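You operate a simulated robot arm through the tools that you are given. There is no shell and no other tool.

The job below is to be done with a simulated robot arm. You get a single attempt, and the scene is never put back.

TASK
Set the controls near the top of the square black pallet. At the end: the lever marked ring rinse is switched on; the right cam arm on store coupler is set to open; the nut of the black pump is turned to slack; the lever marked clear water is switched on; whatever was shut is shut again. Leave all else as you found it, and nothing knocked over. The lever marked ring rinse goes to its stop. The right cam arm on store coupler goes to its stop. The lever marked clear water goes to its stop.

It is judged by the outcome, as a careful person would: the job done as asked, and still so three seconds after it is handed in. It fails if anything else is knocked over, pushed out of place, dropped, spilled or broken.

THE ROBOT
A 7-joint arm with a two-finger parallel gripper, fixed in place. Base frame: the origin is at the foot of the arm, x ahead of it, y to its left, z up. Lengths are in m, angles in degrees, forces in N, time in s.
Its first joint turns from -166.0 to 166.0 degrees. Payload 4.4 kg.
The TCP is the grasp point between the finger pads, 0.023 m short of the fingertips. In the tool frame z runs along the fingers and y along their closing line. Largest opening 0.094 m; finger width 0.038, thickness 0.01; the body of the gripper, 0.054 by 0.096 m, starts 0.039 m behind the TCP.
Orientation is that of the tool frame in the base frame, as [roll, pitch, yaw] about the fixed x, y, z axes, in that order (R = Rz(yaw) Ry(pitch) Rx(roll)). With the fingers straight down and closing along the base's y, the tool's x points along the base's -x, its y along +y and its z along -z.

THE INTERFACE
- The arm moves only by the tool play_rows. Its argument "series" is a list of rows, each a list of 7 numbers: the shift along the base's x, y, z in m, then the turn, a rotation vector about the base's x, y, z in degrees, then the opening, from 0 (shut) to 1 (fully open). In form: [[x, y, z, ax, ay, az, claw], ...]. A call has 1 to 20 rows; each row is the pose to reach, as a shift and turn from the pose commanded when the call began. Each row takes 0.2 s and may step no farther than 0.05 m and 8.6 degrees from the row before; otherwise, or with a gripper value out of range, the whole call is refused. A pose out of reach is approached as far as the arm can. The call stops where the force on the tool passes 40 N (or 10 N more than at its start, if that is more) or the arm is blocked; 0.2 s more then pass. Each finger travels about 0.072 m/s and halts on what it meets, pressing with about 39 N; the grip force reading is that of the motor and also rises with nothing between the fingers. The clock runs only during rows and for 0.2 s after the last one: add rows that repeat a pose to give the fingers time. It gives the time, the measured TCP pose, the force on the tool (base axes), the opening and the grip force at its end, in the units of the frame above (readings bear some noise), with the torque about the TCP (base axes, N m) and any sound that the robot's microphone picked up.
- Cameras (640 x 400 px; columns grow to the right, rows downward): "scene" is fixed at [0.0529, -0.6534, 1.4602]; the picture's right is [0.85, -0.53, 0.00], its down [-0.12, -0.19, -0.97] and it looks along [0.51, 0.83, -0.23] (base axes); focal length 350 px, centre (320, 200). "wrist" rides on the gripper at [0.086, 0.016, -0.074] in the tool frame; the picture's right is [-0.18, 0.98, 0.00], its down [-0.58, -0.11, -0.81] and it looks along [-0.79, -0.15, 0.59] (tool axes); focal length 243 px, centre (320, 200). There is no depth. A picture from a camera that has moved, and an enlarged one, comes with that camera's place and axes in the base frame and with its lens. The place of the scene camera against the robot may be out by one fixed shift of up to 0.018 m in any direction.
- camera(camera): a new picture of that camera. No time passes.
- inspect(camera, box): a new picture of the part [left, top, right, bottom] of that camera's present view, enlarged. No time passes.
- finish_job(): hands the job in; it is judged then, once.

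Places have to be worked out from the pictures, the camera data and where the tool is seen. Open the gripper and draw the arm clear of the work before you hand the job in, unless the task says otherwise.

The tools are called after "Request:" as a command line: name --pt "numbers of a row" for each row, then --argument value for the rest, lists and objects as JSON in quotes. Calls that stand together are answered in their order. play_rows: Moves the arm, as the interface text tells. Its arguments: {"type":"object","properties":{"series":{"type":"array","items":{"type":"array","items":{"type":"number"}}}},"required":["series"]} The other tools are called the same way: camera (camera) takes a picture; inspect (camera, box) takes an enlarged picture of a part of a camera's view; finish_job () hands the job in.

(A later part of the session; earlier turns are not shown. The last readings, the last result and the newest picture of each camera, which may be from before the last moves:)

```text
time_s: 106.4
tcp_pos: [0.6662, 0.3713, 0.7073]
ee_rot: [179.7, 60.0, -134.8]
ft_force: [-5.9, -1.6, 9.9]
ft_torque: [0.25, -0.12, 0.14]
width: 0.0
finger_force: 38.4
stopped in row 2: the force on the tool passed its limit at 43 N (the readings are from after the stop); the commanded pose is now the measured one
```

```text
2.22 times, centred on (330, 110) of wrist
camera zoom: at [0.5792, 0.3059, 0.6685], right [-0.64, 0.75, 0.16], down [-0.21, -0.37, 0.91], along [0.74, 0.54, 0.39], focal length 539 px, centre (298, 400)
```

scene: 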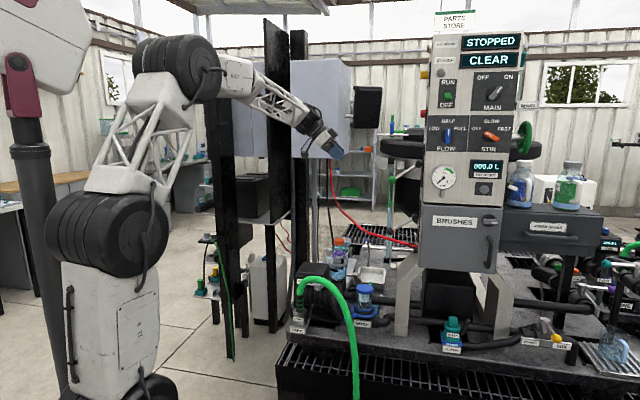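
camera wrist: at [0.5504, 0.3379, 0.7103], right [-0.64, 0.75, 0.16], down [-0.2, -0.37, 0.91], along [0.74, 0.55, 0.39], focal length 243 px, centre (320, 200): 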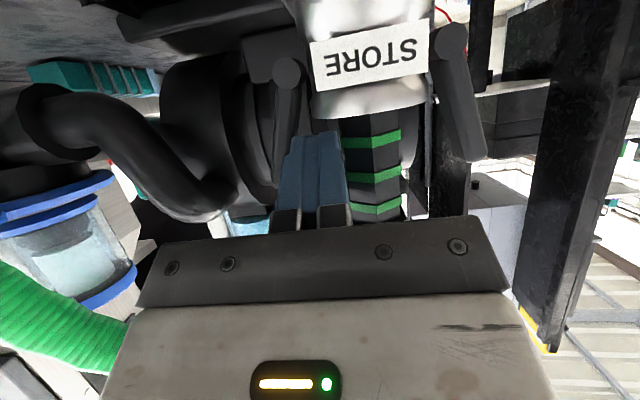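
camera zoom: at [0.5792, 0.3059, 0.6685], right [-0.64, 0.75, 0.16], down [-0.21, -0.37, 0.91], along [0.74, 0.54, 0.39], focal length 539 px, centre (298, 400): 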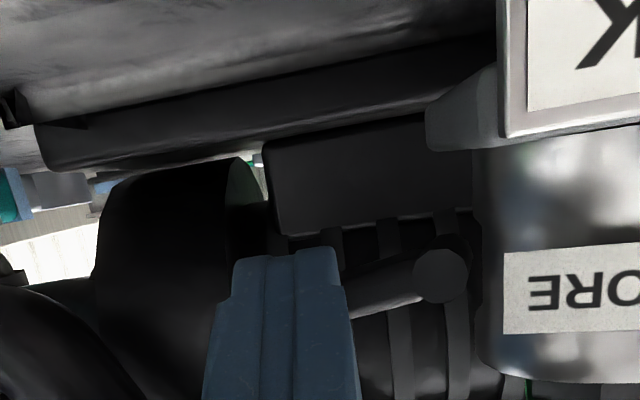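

Blocked at 43 N. I need to be sure it's the arm's own stop and not something else touching; let me check from the scene camera.

Request:
inspect --camera "scene" --box '[260, 270, 370, 360]'

Request:
camera --camera "wrist"

```text
4.44 times, centred on (315, 315) of scene
camera zoom: at [0.0529, -0.6534, 1.4602], right [0.85, -0.53, 0.0], down [-0.12, -0.19, -0.97], along [0.51, 0.83, -0.23], focal length 1556 px, centre (342, -311)
```

zoom: 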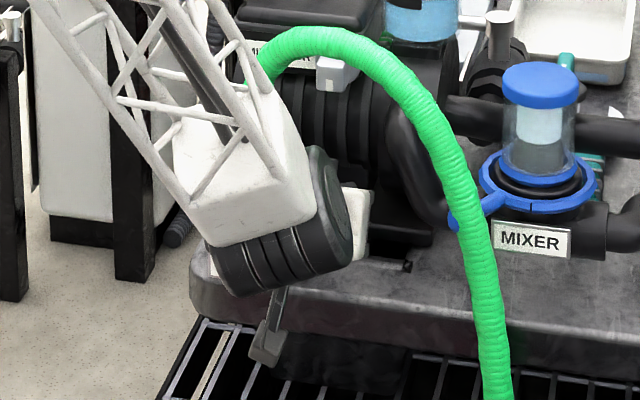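

```text
taken
camera wrist: at [0.5792, 0.3059, 0.6685], right [-0.64, 0.75, 0.16], down [-0.21, -0.37, 0.91], along [0.74, 0.54, 0.39], focal length 243 px, centre (320, 200)
```

wrist: 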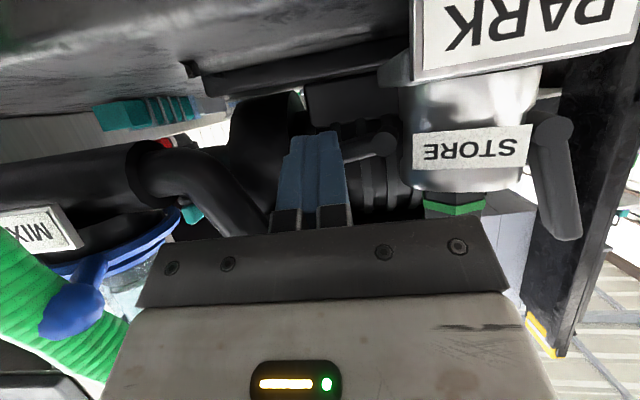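

The camera and wrist look free of the deck. I'll lift off slightly, pull back along -f and look at the arm's position.

Request:
play_rows --pt "0 0 0.006 0 0 0 0" --pt "-0.01 -0.01 0.012 0 0 0 0" --pt "-0.03 -0.03 0.015 0 0 0 0" --pt "-0.055 -0.055 0.02 0 0 0 0" --pt "-0.08 -0.08 0.035 0 0 0 0"

Request:
camera --camera "wrist"

Request:
inspect --camera "wrist" --box '[220, 0, 440, 150]'

```text
time_s: 107.6
tcp_pos: [0.5859, 0.2895, 0.741]
ee_rot: [179.7, 59.9, -134.8]
ft_force: [-0.8, -0.2, -0.1]
ft_torque: [0.02, 0.03, 0.01]
width: 0.0001
finger_force: 38.8
```

```text
taken
camera wrist: at [0.4984, 0.2243, 0.7019], right [-0.64, 0.75, 0.16], down [-0.2, -0.37, 0.91], along [0.74, 0.54, 0.39], focal length 243 px, centre (320, 200)
```

wrist: 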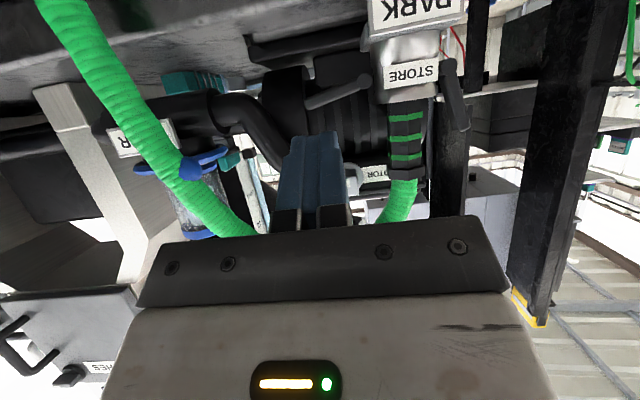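

```text
2.67 times, centred on (330, 75) of wrist
camera zoom: at [0.4984, 0.2243, 0.7019], right [-0.64, 0.75, 0.16], down [-0.2, -0.37, 0.91], along [0.74, 0.54, 0.39], focal length 647 px, centre (293, 533)
```

zoom: 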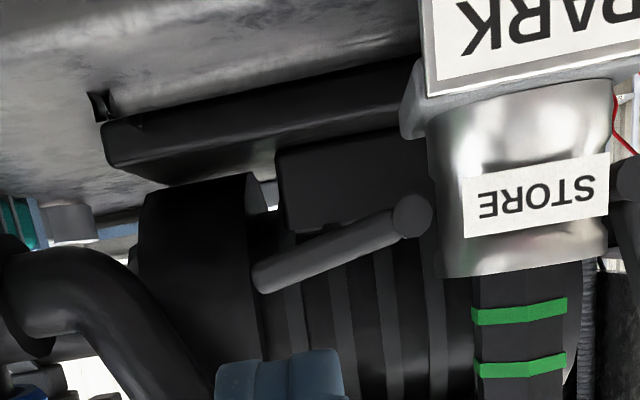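

The arm now points about 12° above horizontal; the slanted finger end may have been blocked by the motor, so I want to verify the stop with a steeper tool. I tilt to 30° from vertical in front of the coupler.

Request:
play_rows --pt "0 0 0.02 -5.3 5.3 0 0" --pt "0 0 0.035 -10.7 10.5 0 0" --pt "0 0 0.045 -16 15.8 0 0" --pt "0.0 0.0 0.05 -21.3 21.1 0 0" --pt "0.01 0.005 0.05 -21.3 21.1 0 0"

Request:
camera --camera "wrist"

Request:
inspect --camera "wrist" --box '[220, 0, 440, 180]'

```text
time_s: 108.8
tcp_pos: [0.5959, 0.2954, 0.7911]
ee_rot: [179.7, 29.8, -134.7]
ft_force: [-0.4, 0.4, -0.4]
ft_torque: [0.01, 0.0, -0.01]
width: 0.0
finger_force: 38.9
```

```text
taken
camera wrist: at [0.5057, 0.2277, 0.8125], right [-0.59, 0.8, 0.1], down [0.15, -0.01, 0.99], along [0.79, 0.6, -0.12], focal length 243 px, centre (320, 200)
```

wrist: 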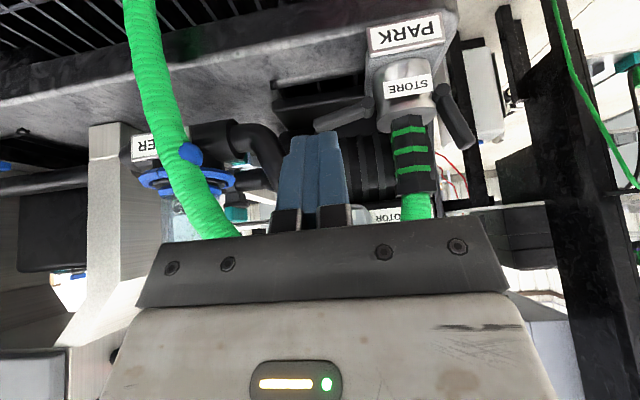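

```text
2.22 times, centred on (330, 90) of wrist
camera zoom: at [0.5057, 0.2277, 0.8125], right [-0.59, 0.8, 0.1], down [0.15, -0.01, 0.99], along [0.79, 0.6, -0.12], focal length 539 px, centre (298, 444)
```

zoom: 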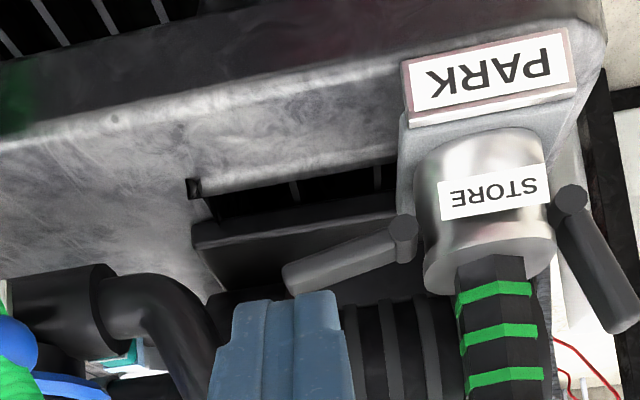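

The arm shows ~13° above horizontal. I'll press it once more from above near its tip with this steeper tool to make sure it is really at its stop.

Request:
play_rows --pt "0.02 0.02 -0.008 0 0 0 0" --pt "0.04 0.04 -0.016 0 0 0 0" --pt "0.056 0.057 -0.024 0 0 0 0" --pt "0.0688 0.0697 -0.031 0 0 0 0" --pt "0.0688 0.0697 -0.031 0 0 0 0"

Request:
camera --camera "wrist"

Request:
inspect --camera "wrist" --box '[240, 40, 420, 190]'

```text
time_s: 110.0
tcp_pos: [0.6638, 0.3649, 0.7595]
ee_rot: [179.6, 29.9, -134.7]
ft_force: [-0.1, -0.3, 0.2]
ft_torque: [0.02, -0.02, 0.0]
width: 0.0
finger_force: 39.6
```

```text
taken
camera wrist: at [0.5734, 0.2963, 0.7811], right [-0.59, 0.8, 0.1], down [0.15, -0.01, 0.99], along [0.79, 0.6, -0.12], focal length 243 px, centre (320, 200)
```

wrist: 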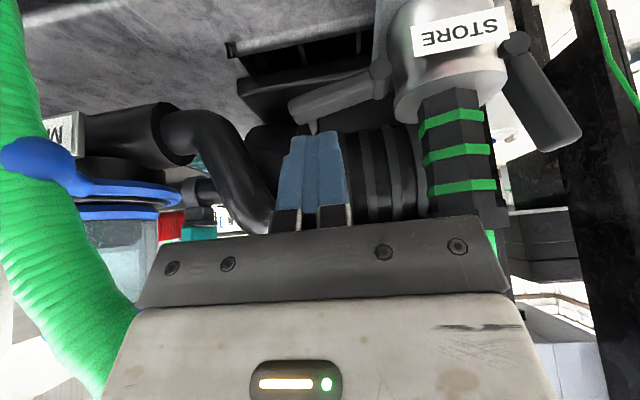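

```text
2.67 times, centred on (330, 115) of wrist
camera zoom: at [0.5734, 0.2963, 0.7811], right [-0.59, 0.8, 0.1], down [0.15, -0.01, 0.99], along [0.79, 0.6, -0.12], focal length 647 px, centre (293, 427)
```

zoom: 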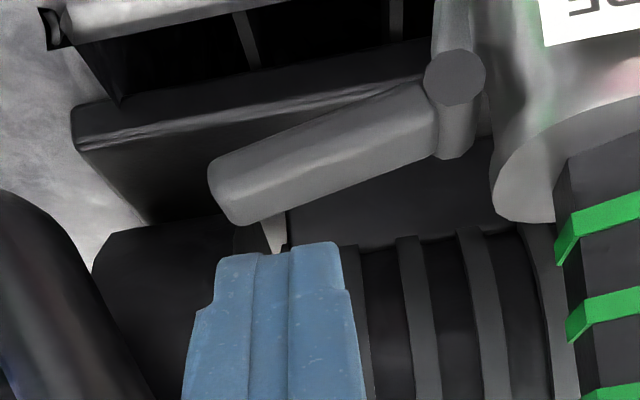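

Finger end is right above the arm near its tip. I press down slowly.

Request:
play_rows --pt "0 0 -0.008 0 0 0 0" --pt "0 0 -0.016 0 0 0 0" --pt "0 0 -0.022 0 0 0 0" --pt "0 0 -0.027 0 0 0 0" --pt "0 0 -0.032 0 0 0 0" --pt "0 0 -0.037 0 0 0 0" --pt "0 0 -0.042 0 0 0 0"

Request:
inspect --camera "wrist" --box '[240, 40, 420, 190]'

```text
time_s: 111.5
tcp_pos: [0.6678, 0.3669, 0.7261]
ee_rot: [179.8, 30.2, -134.7]
ft_force: [-8.9, -0.5, 16.6]
ft_torque: [0.11, -0.2, 0.06]
width: 0.0
finger_force: 39.0
stopped in row 7: the force on the tool passed its limit at 49 N (the readings are from after the stop); the commanded pose is now the measured one
```

```text
2.67 times, centred on (330, 115) of wrist
camera zoom: at [0.5771, 0.2986, 0.7459], right [-0.59, 0.8, 0.1], down [0.15, -0.01, 0.99], along [0.8, 0.6, -0.11], focal length 647 px, centre (293, 427)
```

zoom: 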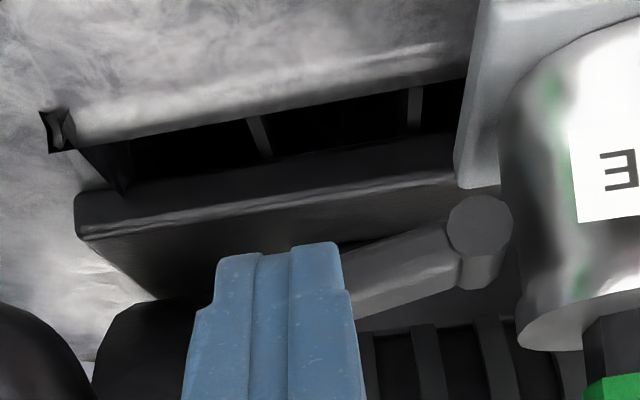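

The arm doesn't move further under 49 N, so it is at its stop (open). I lift off and back away.

Request:
play_rows --pt "0 0 0.01 0 0 0 0" --pt "-0.015 -0.015 0.025 0 0 0 0" --pt "-0.035 -0.035 0.045 0 0 0 0" --pt "-0.06 -0.06 0.065 0 0 0 0" --pt "-0.085 -0.085 0.09 0 0 0 0" --pt "-0.11 -0.11 0.12 0 0 0 0"

Request:
camera --camera "wrist"

Request:
inspect --camera "wrist" --box '[220, 0, 440, 200]'

Request:
inspect --camera "scene" --box '[270, 250, 390, 340]'

```text
time_s: 112.9
tcp_pos: [0.5567, 0.2535, 0.8405]
ee_rot: [179.8, 30.3, -134.7]
ft_force: [-0.8, -0.5, 0.5]
ft_torque: [-0.01, 0.0, -0.01]
width: 0.0
finger_force: 38.8
```

```text
taken
camera wrist: at [0.4649, 0.1857, 0.8608], right [-0.59, 0.8, 0.1], down [0.15, -0.01, 0.99], along [0.8, 0.6, -0.11], focal length 243 px, centre (320, 200)
```

wrist: 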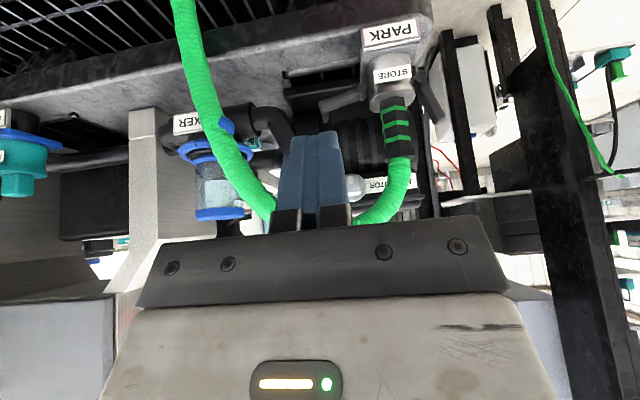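

```text
2.00 times, centred on (330, 100) of wrist
camera zoom: at [0.4649, 0.1857, 0.8608], right [-0.59, 0.8, 0.1], down [0.15, -0.01, 0.99], along [0.8, 0.6, -0.11], focal length 485 px, centre (300, 400)
```

zoom: 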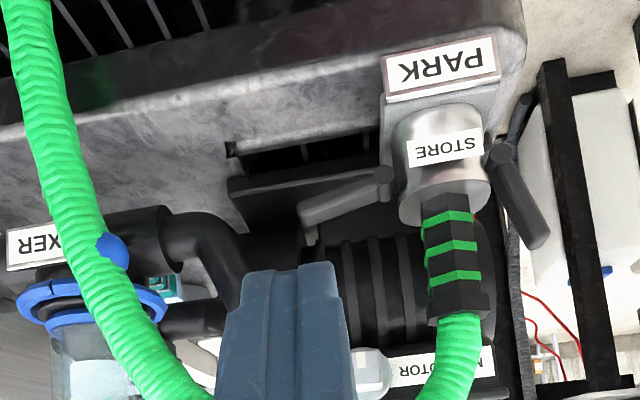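

```text
4.44 times, centred on (330, 295) of scene
camera zoom: at [0.0529, -0.6534, 1.4602], right [0.85, -0.53, 0.0], down [-0.12, -0.19, -0.97], along [0.51, 0.83, -0.23], focal length 1556 px, centre (276, -222)
```

zoom: 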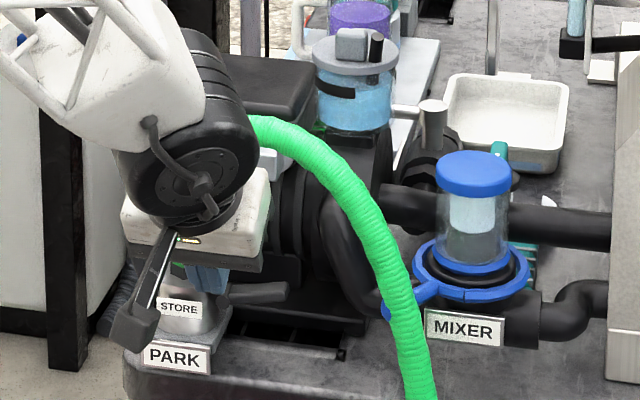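

The cam arm stays open. For the nut, the grey knob resembles the electrical isolator seen on the charging rack, so the black stud beside the pot-lid grip is the remaining candidate. I raise the tool, straighten it, and go above the front of the pot lid for a closer check.

Request:
play_rows --pt "0 0 0.04 -3 3 0 0" --pt "0 0 0.08 -6.5 6.4 0 0" --pt "0.0 0.0 0.12 -10.5 10.4 0 0" --pt "0.02 0.01 0.15 -15 14.8 0 0" --pt "0.05 0.025 0.17 -19 18.8 0 0" --pt "0.085 0.045 0.18 -21.5 21.3 0 0" --pt "0.12 0.065 0.18 -21.5 21.3 0 0" --pt "0.155 0.08 0.18 -21.5 21.3 0 0" --pt "0.185 0.093 0.18 -21.5 21.3 0 0" --pt "0.205 0.1 0.17 -21.5 21.3 0 0"

Request:
camera --camera "wrist"

Request:
inspect --camera "wrist" --box '[240, 60, 400, 200]'

```text
time_s: 115.1
tcp_pos: [0.763, 0.3543, 1.0146]
ee_rot: [179.8, 0.0, -134.6]
ft_force: [0.2, 0.8, 0.4]
ft_torque: [0.03, -0.01, 0.0]
width: 0.0
finger_force: 38.9
```

```text
taken
camera wrist: at [0.6899, 0.3043, 1.0889], right [-0.57, 0.82, 0.0], down [0.49, 0.33, 0.81], along [0.66, 0.46, -0.59], focal length 243 px, centre (320, 200)
```

wrist: 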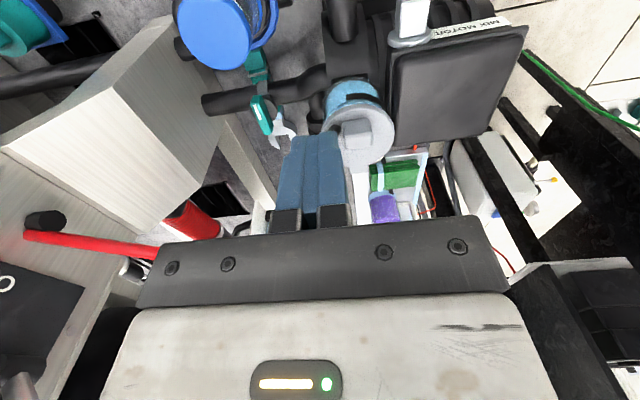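

```text
2.86 times, centred on (320, 130) of wrist
camera zoom: at [0.6899, 0.3043, 1.0889], right [-0.57, 0.82, 0.0], down [0.49, 0.33, 0.81], along [0.66, 0.46, -0.59], focal length 693 px, centre (320, 400)
```

zoom: 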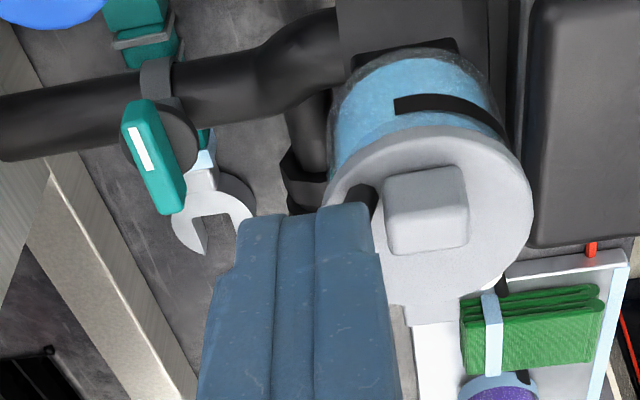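

I'll do a gentle nudge test: bring the closed fingertips just in front of the black stud, above the lid surface.

Request:
play_rows --pt "0.007 0.006 -0.03 0 0 0 0" --pt "0.0137 0.0111 -0.06 0 0 0 0" --pt "0.0137 0.0111 -0.085 0 0 0 0" --pt "0.0137 0.0111 -0.0966 0 0 0 0" --pt "0.0137 0.0111 -0.0966 0 0 0 0"

Request:
inspect --camera "scene" --box '[318, 240, 358, 280]'

Request:
camera --camera "wrist"

```text
time_s: 116.3
tcp_pos: [0.7748, 0.3655, 0.9175]
ee_rot: [179.8, 0.0, -134.8]
ft_force: [-0.6, -0.2, 0.1]
ft_torque: [0.01, 0.02, 0.03]
width: 0.0
finger_force: 39.1
```

```text
10.00 times, centred on (338, 260) of scene
camera zoom: at [0.0529, -0.6534, 1.4602], right [0.85, -0.53, 0.0], down [-0.12, -0.19, -0.97], along [0.51, 0.83, -0.23], focal length 3501 px, centre (140, -400)
```

zoom: 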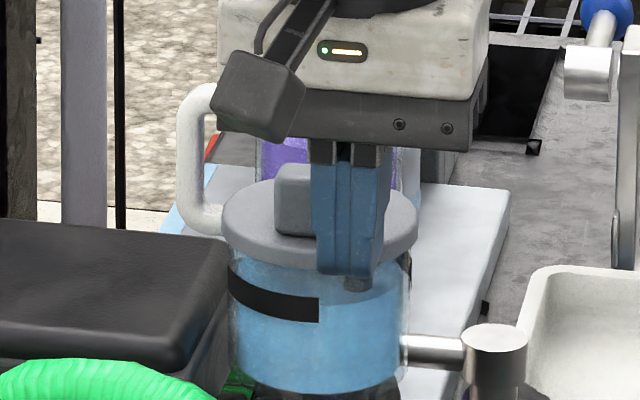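

```text
taken
camera wrist: at [0.7024, 0.3156, 0.9908], right [-0.57, 0.82, 0.0], down [0.49, 0.33, 0.81], along [0.66, 0.46, -0.59], focal length 243 px, centre (320, 200)
```

wrist: 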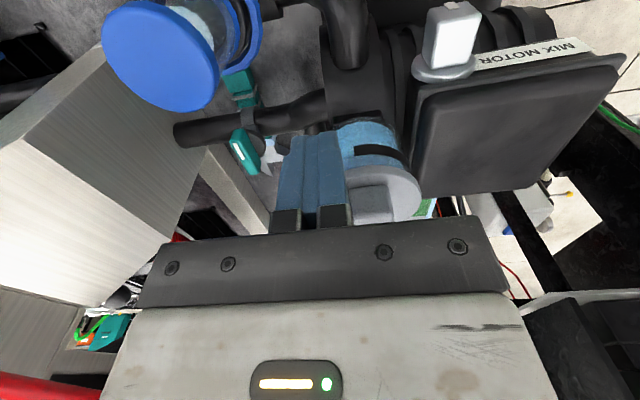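

Request:
play_rows --pt "0.0056 0.0057 0 0 0 0 0" --pt "0.0105 0.0107 0 0 0 0 0" --pt "0.0119 0.0121 0 0 0 0 0" --pt "0.0133 0.0135 0 0 0 0 0"

```text
time_s: 117.3
tcp_pos: [0.789, 0.3809, 0.9164]
ee_rot: [179.8, 0.1, -134.6]
ft_force: [-0.1, 0.1, -0.5]
ft_torque: [0.01, 0.02, 0.01]
width: 0.0
finger_force: 39.2
```

Request:
play_rows --pt "0.0014 0.0014 0 0 0 0 0" --pt "0.0028 0.0028 0 0 0 0 0"

```text
time_s: 117.9
tcp_pos: [0.7925, 0.3842, 0.9167]
ee_rot: [179.7, 0.0, -134.7]
ft_force: [-0.3, -0.5, -0.8]
ft_torque: [0.0, 0.02, -0.03]
width: 0.0
finger_force: 39.0
```

Request:
play_rows --pt "0.0011 0.0011 0 0 0 0 0" --pt "0.0021 0.0021 0 0 0 0 0"

Request:
inspect --camera "scene" --box '[325, 248, 350, 273]'

Request:
inspect --camera "wrist" --box '[270, 110, 430, 240]'

```text
time_s: 118.5
tcp_pos: [0.7939, 0.3859, 0.9178]
ee_rot: [179.7, 0.0, -134.6]
ft_force: [0.5, 0.8, -0.4]
ft_torque: [0.01, 0.02, -0.02]
width: 0.0
finger_force: 39.3
```

```text
16.00 times, centred on (338, 260) of scene
camera zoom: at [0.0529, -0.6534, 1.4602], right [0.85, -0.53, 0.0], down [-0.12, -0.19, -0.97], along [0.51, 0.83, -0.23], focal length 5602 px, centre (40, -768)
```

zoom: 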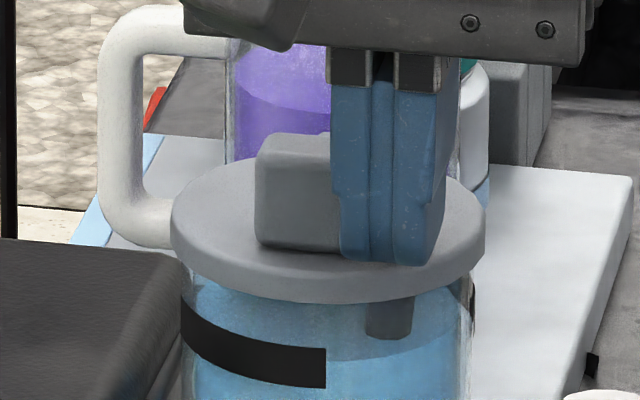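

```text
3.08 times, centred on (350, 175) of wrist
camera zoom: at [0.7216, 0.336, 0.9918], right [-0.57, 0.82, 0.0], down [0.49, 0.33, 0.81], along [0.66, 0.46, -0.59], focal length 746 px, centre (228, 277)
```

zoom: 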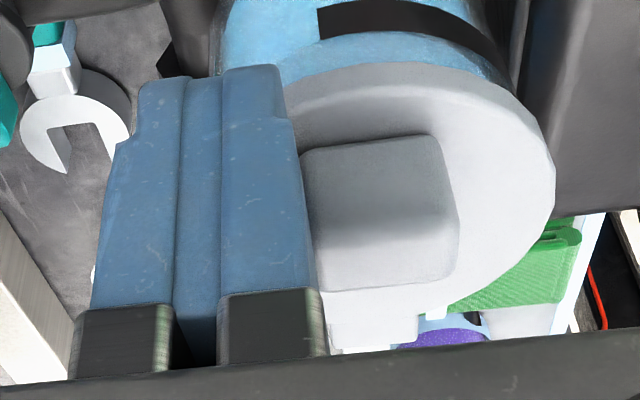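

No force yet although the finger should have reached the stud; it may have moved freely. I back off and look.

Request:
play_rows --pt "-0.015 -0.015 0 0 0 0 0" --pt "-0.035 -0.035 0.01 0 0 0 0" --pt "-0.06 -0.06 0.03 0 0 0 0" --pt "-0.085 -0.09 0.05 0 0 0 0"

Request:
inspect --camera "scene" --box '[328, 252, 350, 272]'

Request:
camera --camera "wrist"

```text
time_s: 119.5
tcp_pos: [0.7078, 0.2984, 0.9691]
ee_rot: [179.8, -0.1, -134.7]
ft_force: [0.0, 0.5, -0.2]
ft_torque: [0.0, -0.01, 0.0]
width: 0.0003
finger_force: 38.4
```

```text
16.00 times, centred on (339, 262) of scene
camera zoom: at [0.0529, -0.6534, 1.4602], right [0.85, -0.53, 0.0], down [-0.12, -0.19, -0.97], along [0.51, 0.83, -0.23], focal length 5602 px, centre (16, -792)
```

zoom: 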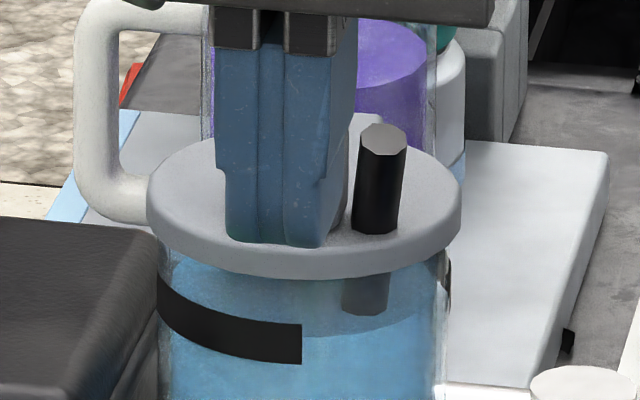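

```text
taken
camera wrist: at [0.636, 0.2485, 1.0426], right [-0.57, 0.82, 0.0], down [0.49, 0.33, 0.81], along [0.66, 0.46, -0.59], focal length 243 px, centre (320, 200)
```

wrist: 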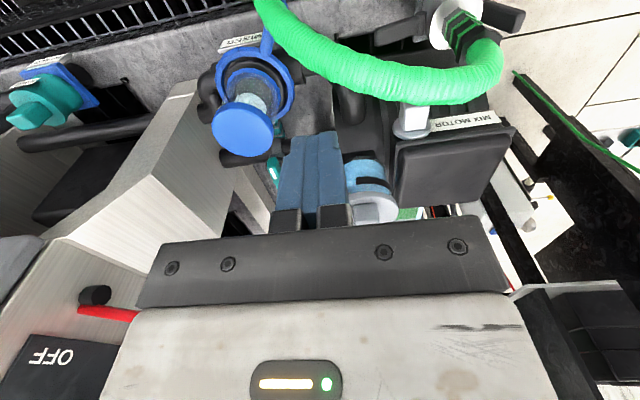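

The stud did not move, so the finger simply had not reached it. I'll repeat the approach and continue in 1–2 mm steps until actual contact.

Request:
play_rows --pt "0.025 0.03 -0.02 0 0 0 0" --pt "0.05 0.055 -0.04 0 0 0 0" --pt "0.07 0.0735 -0.0513 0 0 0 0" --pt "0.0775 0.081 -0.0513 0 0 0 0" --pt "0.085 0.0865 -0.0513 0 0 0 0" --pt "0.087 0.0885 -0.0513 0 0 0 0"

Request:
play_rows --pt "0.0007 0.0007 0 0 0 0 0" --pt "0.0014 0.0014 0 0 0 0 0"

```text
time_s: 120.9
tcp_pos: [0.7959, 0.3845, 0.9173]
ee_rot: [179.9, 0.0, -134.8]
ft_force: [0.9, 0.3, 0.5]
ft_torque: [0.06, 0.05, -0.02]
width: 0.0
finger_force: 39.2
```

```text
time_s: 121.5
tcp_pos: [0.7982, 0.387, 0.9174]
ee_rot: [179.8, 0.0, -134.7]
ft_force: [-0.2, -0.8, -0.7]
ft_torque: [0.01, 0.0, 0.04]
width: 0.0
finger_force: 38.9
```

Request:
play_rows --pt "0.0014 0.0014 0 0 0 0 0" --pt "0.0028 0.0028 0 0 0 0 0"

Request:
inspect --camera "scene" --box '[325, 250, 350, 275]'

Request:
inspect --camera "wrist" --box '[250, 110, 410, 240]'

```text
time_s: 122.1
tcp_pos: [0.8012, 0.3882, 0.9165]
ee_rot: [179.8, 0.0, -134.7]
ft_force: [0.4, 0.0, 1.0]
ft_torque: [0.0, -0.03, 0.0]
width: 0.0
finger_force: 38.9
```

```text
16.00 times, centred on (338, 262) of scene
camera zoom: at [0.0529, -0.6534, 1.4602], right [0.85, -0.53, 0.0], down [-0.12, -0.19, -0.97], along [0.51, 0.83, -0.23], focal length 5602 px, centre (40, -800)
```

zoom: 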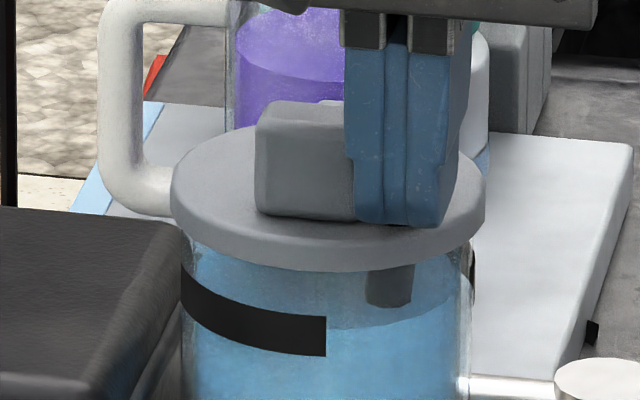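

```text
3.08 times, centred on (330, 175) of wrist
camera zoom: at [0.7279, 0.3393, 0.9907], right [-0.57, 0.82, 0.0], down [0.49, 0.33, 0.81], along [0.66, 0.46, -0.59], focal length 746 px, centre (289, 277)
```

zoom: 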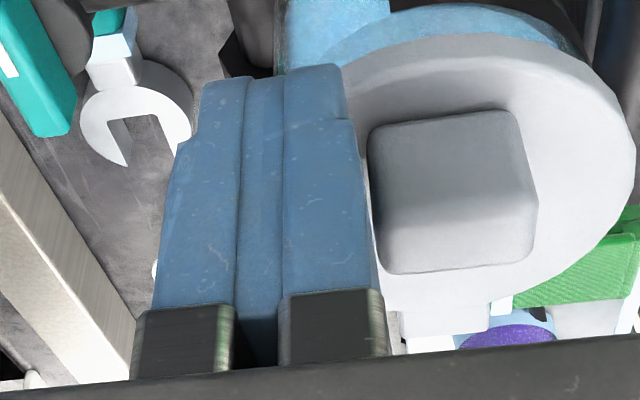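

Still no contact force even though the finger should overlap the stud by now. I continue a few more millimetres to find out whether it is solid at all.

Request:
play_rows --pt "0.0014 0.0014 0 0 0 0 0" --pt "0.0028 0.0028 0 0 0 0 0" --pt "0.0042 0.0042 0 0 0 0 0"

Request:
inspect --camera "scene" --box '[325, 250, 350, 275]'

```text
time_s: 122.9
tcp_pos: [0.8048, 0.3912, 0.9157]
ee_rot: [179.8, -0.1, -134.7]
ft_force: [0.6, -0.3, 0.7]
ft_torque: [0.03, 0.0, -0.03]
width: 0.0001
finger_force: 38.8
```

```text
16.00 times, centred on (338, 262) of scene
camera zoom: at [0.0529, -0.6534, 1.4602], right [0.85, -0.53, 0.0], down [-0.12, -0.19, -0.97], along [0.51, 0.83, -0.23], focal length 5602 px, centre (40, -800)
```

zoom: 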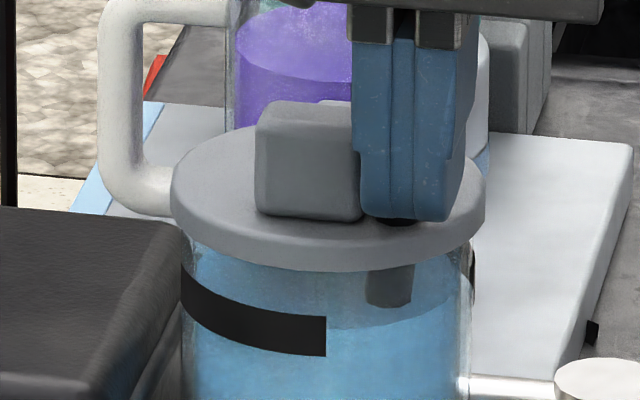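

The fingertip passes through the stud without any force, so it is only decoration, not the nut. I withdraw and will look more closely at the similar grey block-and-washer on the rack to understand what that type of part is.

Request:
play_rows --pt "-0.012 -0.012 0 0 0 0 0" --pt "-0.035 -0.035 0.015 0 0 0 0" --pt "-0.06 -0.055 0.04 0 0 0 0" --pt "-0.085 -0.07 0.075 0 0 0 0" --pt "-0.11 -0.08 0.11 0 0 8 0" --pt "-0.14 -0.08 0.14 0 0 16 0" --pt "-0.17 -0.07 0.16 0 0 24 0.5" --pt "-0.2 -0.06 0.17 0 0 32 1" --pt "-0.23 -0.04 0.17 0 0 40 1" --pt "-0.26 -0.01 0.17 0 0 48 1" --pt "-0.28 0.02 0.17 0 0 54 1"

Request:
camera --camera "wrist"

```text
time_s: 125.3
tcp_pos: [0.5275, 0.4132, 1.0879]
ee_rot: [179.9, 0.0, -80.7]
ft_force: [-0.7, -0.6, 0.0]
ft_torque: [0.0, -0.01, 0.0]
width: 0.0942
finger_force: 0.0
```

```text
taken
camera wrist: at [0.5246, 0.3255, 1.1623], right [-1.0, 0.02, 0.0], down [0.02, 0.59, 0.81], along [0.02, 0.81, -0.59], focal length 243 px, centre (320, 200)
```

wrist: 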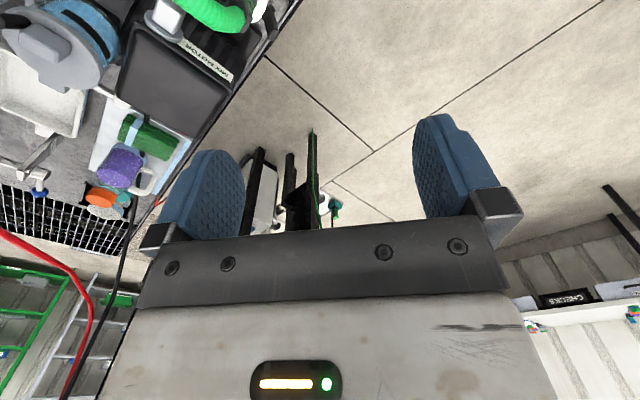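

Request:
inspect --camera "wrist" --box '[300, 120, 370, 230]'

Request:
inspect --camera "wrist" --box '[0, 0, 260, 120]'

Request:
inspect --camera "wrist" --box '[130, 0, 260, 90]'

```text
3.64 times, centred on (335, 175) of wrist
camera zoom: at [0.5246, 0.3255, 1.1623], right [-1.0, 0.02, 0.0], down [0.02, 0.59, 0.81], along [0.02, 0.81, -0.59], focal length 882 px, centre (266, 291)
```

zoom: 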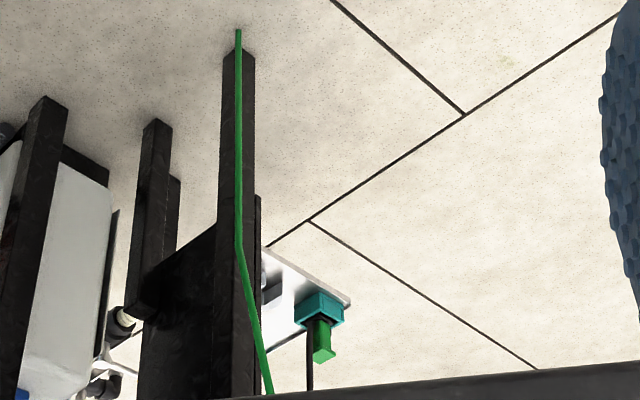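

```text
2.46 times, centred on (130, 60) of wrist
camera zoom: at [0.5246, 0.3255, 1.1623], right [-1.0, 0.02, 0.0], down [0.02, 0.59, 0.81], along [0.02, 0.81, -0.59], focal length 597 px, centre (788, 545)
```

zoom: 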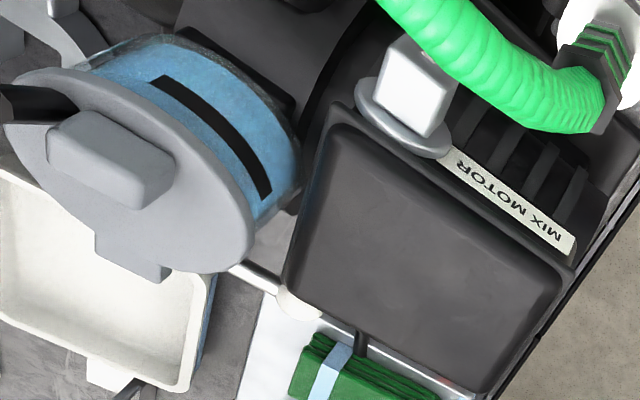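

```text
4.44 times, centred on (195, 45) of wrist
camera zoom: at [0.5246, 0.3255, 1.1623], right [-1.0, 0.02, 0.0], down [0.02, 0.59, 0.81], along [0.02, 0.81, -0.59], focal length 1078 px, centre (876, 889)
```

zoom: 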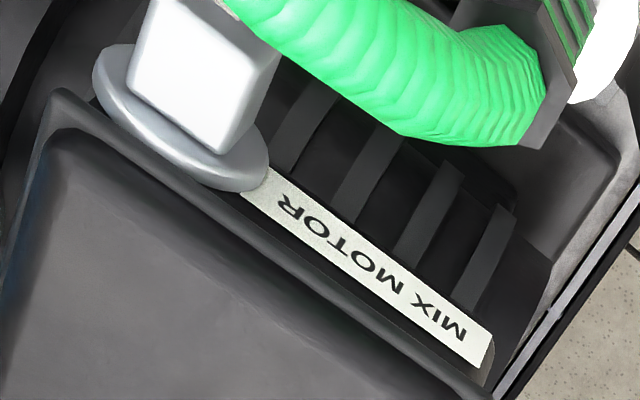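

The rack item is hidden behind the palm; I tilt the tool forward 20° to bring it into view.

Request:
play_rows --pt "0 0 0 6.6 1.0 0 1" --pt "0 0 0 13.2 2.1 0 1" --pt "0 0 0 19.8 3.1 0 1" --pt "0 0 0 26 4.1 0 1"

Request:
inspect --camera "wrist" --box '[310, 110, 390, 220]'

```text
time_s: 126.3
tcp_pos: [0.525, 0.4132, 1.0868]
ee_rot: [-180.0, 26.4, -80.7]
ft_force: [-0.8, 0.1, -0.5]
ft_torque: [-0.01, -0.02, -0.02]
width: 0.0939
finger_force: 0.1
```

```text
3.64 times, centred on (350, 165) of wrist
camera zoom: at [0.5265, 0.3016, 1.1158], right [-1.0, 0.0, 0.08], down [0.08, 0.18, 0.98], along [-0.01, 0.98, -0.18], focal length 882 px, centre (211, 327)
```

zoom: 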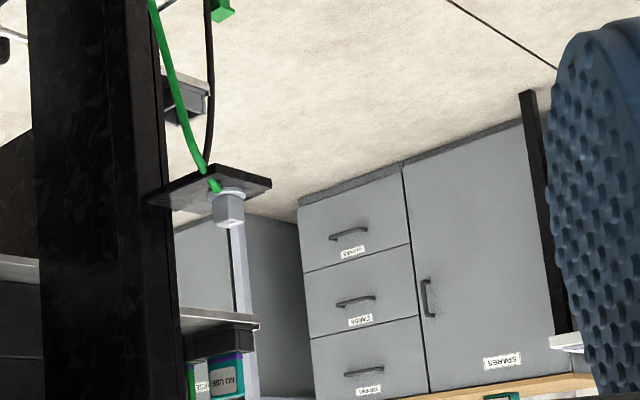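

Request:
inspect --camera "wrist" --box '[335, 155, 375, 195]'

Request:
inspect --camera "wrist" --box '[300, 140, 340, 240]'

Request:
camera --camera "wrist"

```text
10.00 times, centred on (355, 175) of wrist
camera zoom: at [0.5265, 0.3016, 1.1158], right [-1.0, 0.0, 0.08], down [0.08, 0.18, 0.98], along [-0.01, 0.98, -0.18], focal length 2426 px, centre (-30, 450)
```

zoom: 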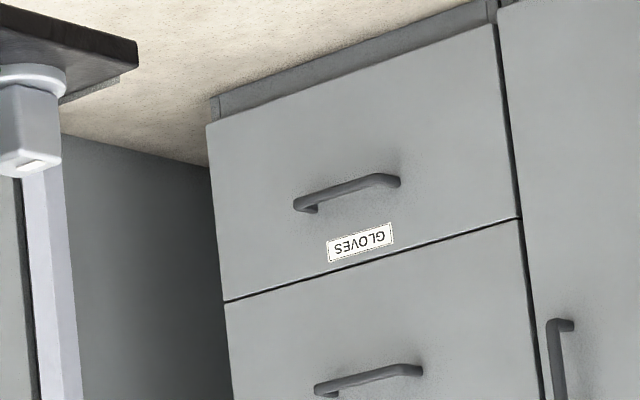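

```text
4.00 times, centred on (320, 190) of wrist
camera zoom: at [0.5265, 0.3016, 1.1158], right [-1.0, 0.0, 0.08], down [0.08, 0.18, 0.98], along [-0.01, 0.98, -0.18], focal length 970 px, centre (320, 240)
```

zoom: 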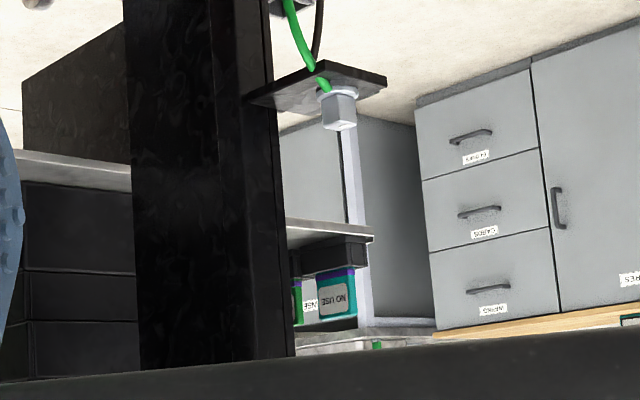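

```text
taken
camera wrist: at [0.5265, 0.3016, 1.1158], right [-1.0, 0.0, 0.08], down [0.08, 0.18, 0.98], along [-0.01, 0.98, -0.18], focal length 243 px, centre (320, 200)
```

wrist: 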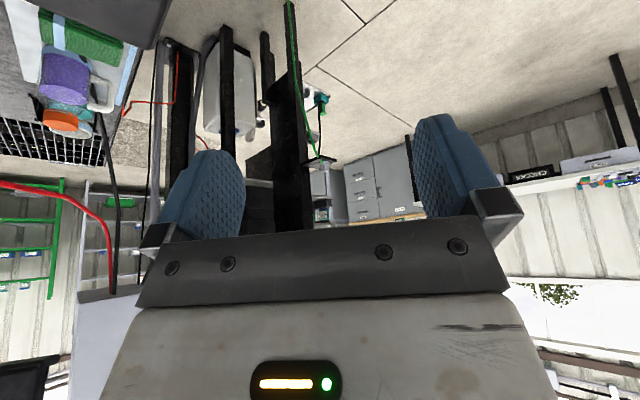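

No labels there, but it's telling: that rack part is a square block on a washer clamping an earth wire, i.e. a nut. The pump's grey part is likewise a square (~25 mm) block on a washer with a white index mark, matching the 25 mm spanner, so this is the pump's nut (the "of the black pump" distinguishes it from the rack's). I straighten the tool and turn back to face the skid.

Request:
play_rows --pt "0 -0.01 0 -6.6 -1.0 0 1" --pt "0 -0.03 0 -13.2 -2.1 0 1" --pt "0 -0.05 0 -19.8 -3.1 0 1" --pt "0 -0.08 0 -26 -4.1 0 1"

```text
time_s: 127.3
tcp_pos: [0.5217, 0.3314, 1.0857]
ee_rot: [179.8, -0.1, -80.7]
ft_force: [0.7, 0.3, -0.4]
ft_torque: [-0.02, 0.04, -0.02]
width: 0.0939
finger_force: 0.0
```

Request:
play_rows --pt "0.005 -0.01 0 0 0 -8 1" --pt "0.01 -0.02 0 0 0 -16 1" --pt "0.015 -0.03 0 0 0 -24 1" --pt "0.02 -0.04 0 0 0 -32 1" --pt "0.025 -0.05 0 0 0 -40 1" --pt "0.03 -0.06 -0.02 0 0 -48 1" --pt "0.0318 -0.0631 -0.05 0 0 -54 1" --pt "0.0318 -0.0631 -0.08 0 0 -54 1"

```text
time_s: 129.1
tcp_pos: [0.5567, 0.2691, 1.0042]
ee_rot: [179.8, 0.0, -134.7]
ft_force: [0.8, 0.0, 0.8]
ft_torque: [-0.02, -0.02, 0.01]
width: 0.094
finger_force: 0.1
```

Now tilt the tool to fully horizontal (pointing along the deck's depth), lowering to nut height with distance kept in front.

Request:
play_rows --pt "0 0 -0.01 5.8 -5.75 0 1" --pt "0 0 -0.03 11.6 -11.5 0 1" --pt "0 0 -0.05 17.5 -17.3 0 1" --pt "0 0 -0.07 23.3 -23 0 1" --pt "0 0 -0.09 29.1 -28.8 0 1" --pt "0 0 -0.11 34.9 -34.5 0 1" --pt "0 0 -0.13 40.7 -40.3 0 1" --pt "0 0 -0.14 46.5 -46 0 1" --pt "0 0 -0.14 52.4 -51.8 0 1" --pt "0 0 -0.14 58.2 -57.5 0 1" --pt "0 0 -0.14 64 -63.3 0 1" --pt "0 0 -0.14 64 -63.3 0 1"

Request:
camera --camera "wrist"

Request:
inspect --camera "wrist" --box '[240, 0, 400, 120]'

```text
time_s: 131.7
tcp_pos: [0.5566, 0.2693, 0.8671]
ee_rot: [25.3, 89.9, 70.9]
ft_force: [0.2, 0.2, -0.1]
ft_torque: [-0.02, 0.01, 0.01]
width: 0.094
finger_force: 0.1
```

```text
taken
camera wrist: at [0.4928, 0.2289, 0.7805], right [-0.7, 0.69, 0.18], down [-0.49, -0.65, 0.58], along [0.52, 0.32, 0.79], focal length 243 px, centre (320, 200)
```

wrist: 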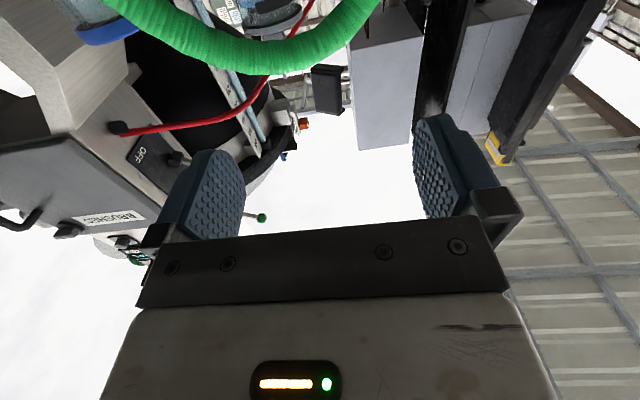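

```text
3.33 times, centred on (320, 60) of wrist
camera zoom: at [0.4928, 0.2289, 0.7805], right [-0.7, 0.69, 0.18], down [-0.49, -0.65, 0.58], along [0.52, 0.32, 0.79], focal length 809 px, centre (320, 667)
```

zoom: 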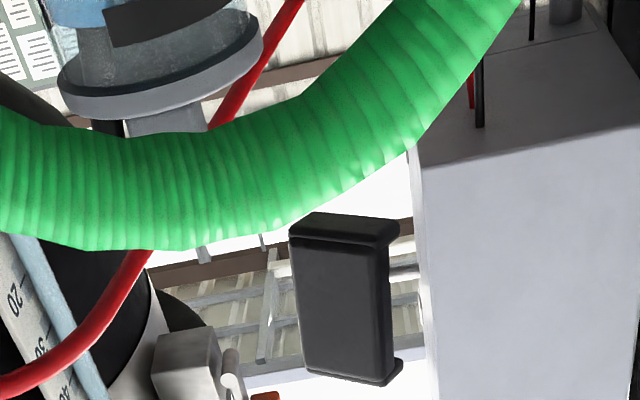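

In this pose the green hose arches right in front of the nut. Before deciding how to reach the nut, I'll gently check with closed fingertips whether the hose is solid, moving up to it very slowly.

Request:
play_rows --pt "0.02 0.02 -0.008 0 0 0 0.5" --pt "0.045 0.0455 -0.018 0 0 0 0.1" --pt "0.065 0.066 -0.018 0 0 0 0" --pt "0.073 0.074 -0.018 0 0 0 0" --pt "0.073 0.074 -0.018 0 0 0 0"

Request:
camera --camera "wrist"

Request:
inspect --camera "scene" --box '[280, 250, 370, 320]'

```text
time_s: 132.9
tcp_pos: [0.6279, 0.3452, 0.85]
ee_rot: [104.1, 89.8, 149.6]
ft_force: [0.8, 0.0, -0.1]
ft_torque: [-0.01, -0.01, -0.01]
width: 0.0001
finger_force: 39.0
```

```text
taken
camera wrist: at [0.5638, 0.3033, 0.7632], right [-0.7, 0.69, 0.18], down [-0.49, -0.65, 0.58], along [0.52, 0.32, 0.79], focal length 243 px, centre (320, 200)
```

wrist: 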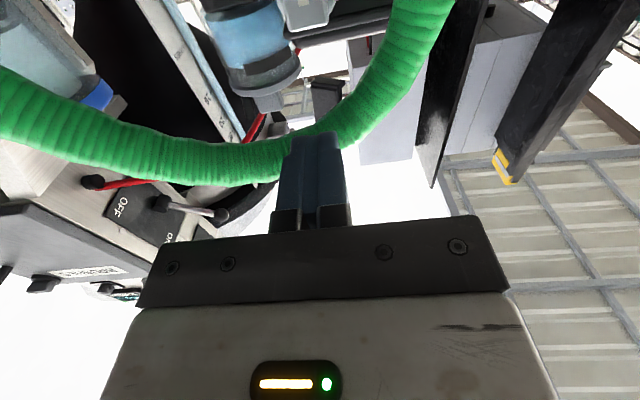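

```text
5.71 times, centred on (325, 285) of scene
camera zoom: at [0.0529, -0.6534, 1.4602], right [0.85, -0.53, 0.0], down [-0.12, -0.19, -0.97], along [0.51, 0.83, -0.23], focal length 2001 px, centre (291, -286)
```

zoom: 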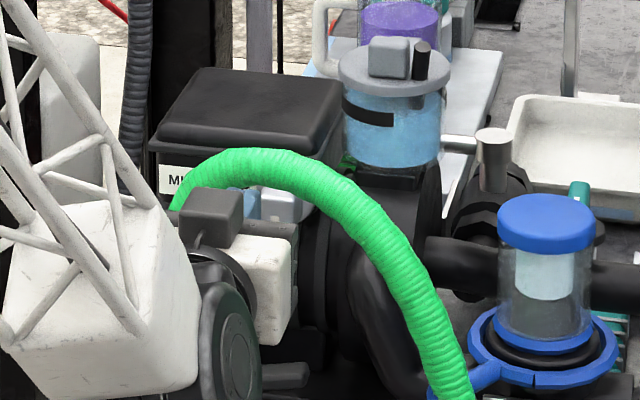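

Fingertips are just short of the hose. Now 2–3 mm steps.

Request:
play_rows --pt "0.0018 0.0018 0 0 0 0 0" --pt "0.0035 0.0035 0 0 0 0 0" --pt "0.0053 0.0053 0 0 0 0 0"

```text
time_s: 133.7
tcp_pos: [0.6343, 0.3488, 0.849]
ee_rot: [87.5, 89.9, 133.0]
ft_force: [0.9, 0.0, 0.4]
ft_torque: [-0.02, -0.01, 0.02]
width: 0.0002
finger_force: 39.4
```

Request:
play_rows --pt "0.0018 0.0018 0 0 0 0 0" --pt "0.0035 0.0035 0 0 0 0 0" --pt "0.0053 0.0053 0 0 0 0 0"

Request:
camera --camera "wrist"

Request:
inspect --camera "wrist" --box '[260, 90, 380, 200]'

```text
time_s: 134.5
tcp_pos: [0.6408, 0.3543, 0.8485]
ee_rot: [90.3, 89.9, 135.7]
ft_force: [0.0, -0.4, 0.4]
ft_torque: [0.0, 0.03, -0.01]
width: 0.0003
finger_force: 38.9
```

```text
taken
camera wrist: at [0.5765, 0.3129, 0.7617], right [-0.7, 0.69, 0.19], down [-0.49, -0.65, 0.58], along [0.52, 0.32, 0.79], focal length 243 px, centre (320, 200)
```

wrist: 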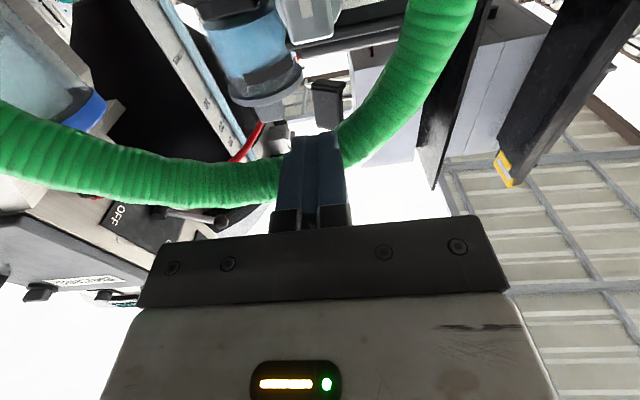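

```text
3.64 times, centred on (320, 145) of wrist
camera zoom: at [0.5765, 0.3129, 0.7617], right [-0.7, 0.69, 0.19], down [-0.49, -0.65, 0.58], along [0.52, 0.32, 0.79], focal length 882 px, centre (320, 400)
```

zoom: 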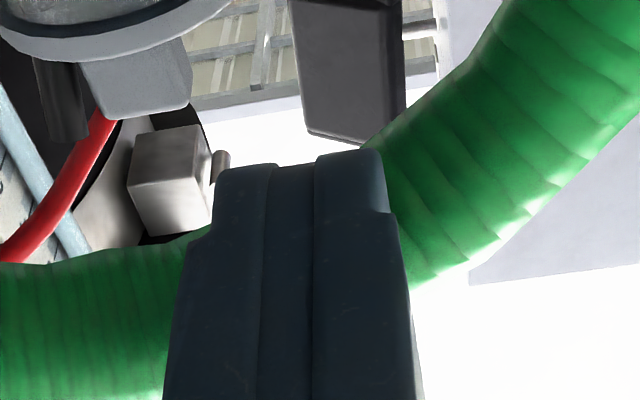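

Request:
play_rows --pt "0.0025 0.0025 0 0 0 0 0" --pt "0.005 0.005 0 0 0 0 0" --pt "0.0075 0.0075 0 0 0 0 0" --pt "0.01 0.01 0 0 0 0 0"

Request:
inspect --camera "wrist" --box '[260, 90, 380, 200]'

Request:
inspect --camera "scene" --box '[280, 250, 370, 320]'

```text
time_s: 135.5
tcp_pos: [0.652, 0.3633, 0.8493]
ee_rot: [106.4, 89.8, 152.0]
ft_force: [0.0, 0.3, 0.7]
ft_torque: [0.01, -0.02, -0.02]
width: 0.0003
finger_force: 38.6
```

```text
3.64 times, centred on (320, 145) of wrist
camera zoom: at [0.5861, 0.3237, 0.7624], right [-0.7, 0.69, 0.19], down [-0.49, -0.65, 0.58], along [0.52, 0.32, 0.79], focal length 882 px, centre (320, 400)
```

zoom: 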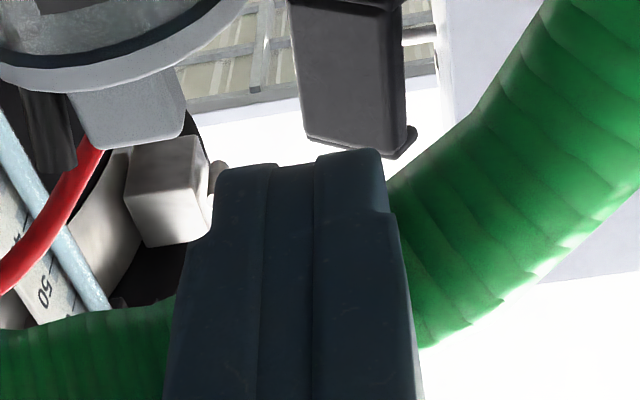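

```text
5.71 times, centred on (325, 285) of scene
camera zoom: at [0.0529, -0.6534, 1.4602], right [0.85, -0.53, 0.0], down [-0.12, -0.19, -0.97], along [0.51, 0.83, -0.23], focal length 2001 px, centre (291, -286)
```

zoom: 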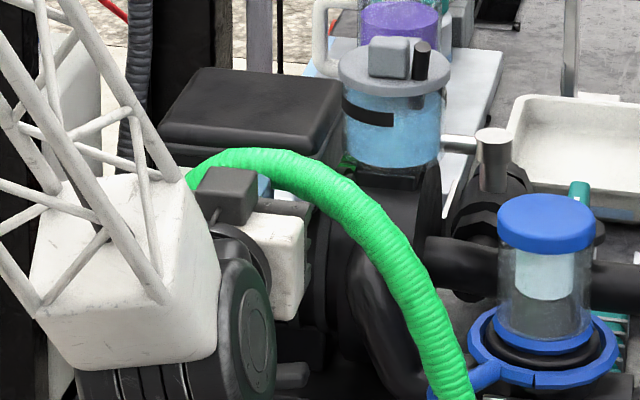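

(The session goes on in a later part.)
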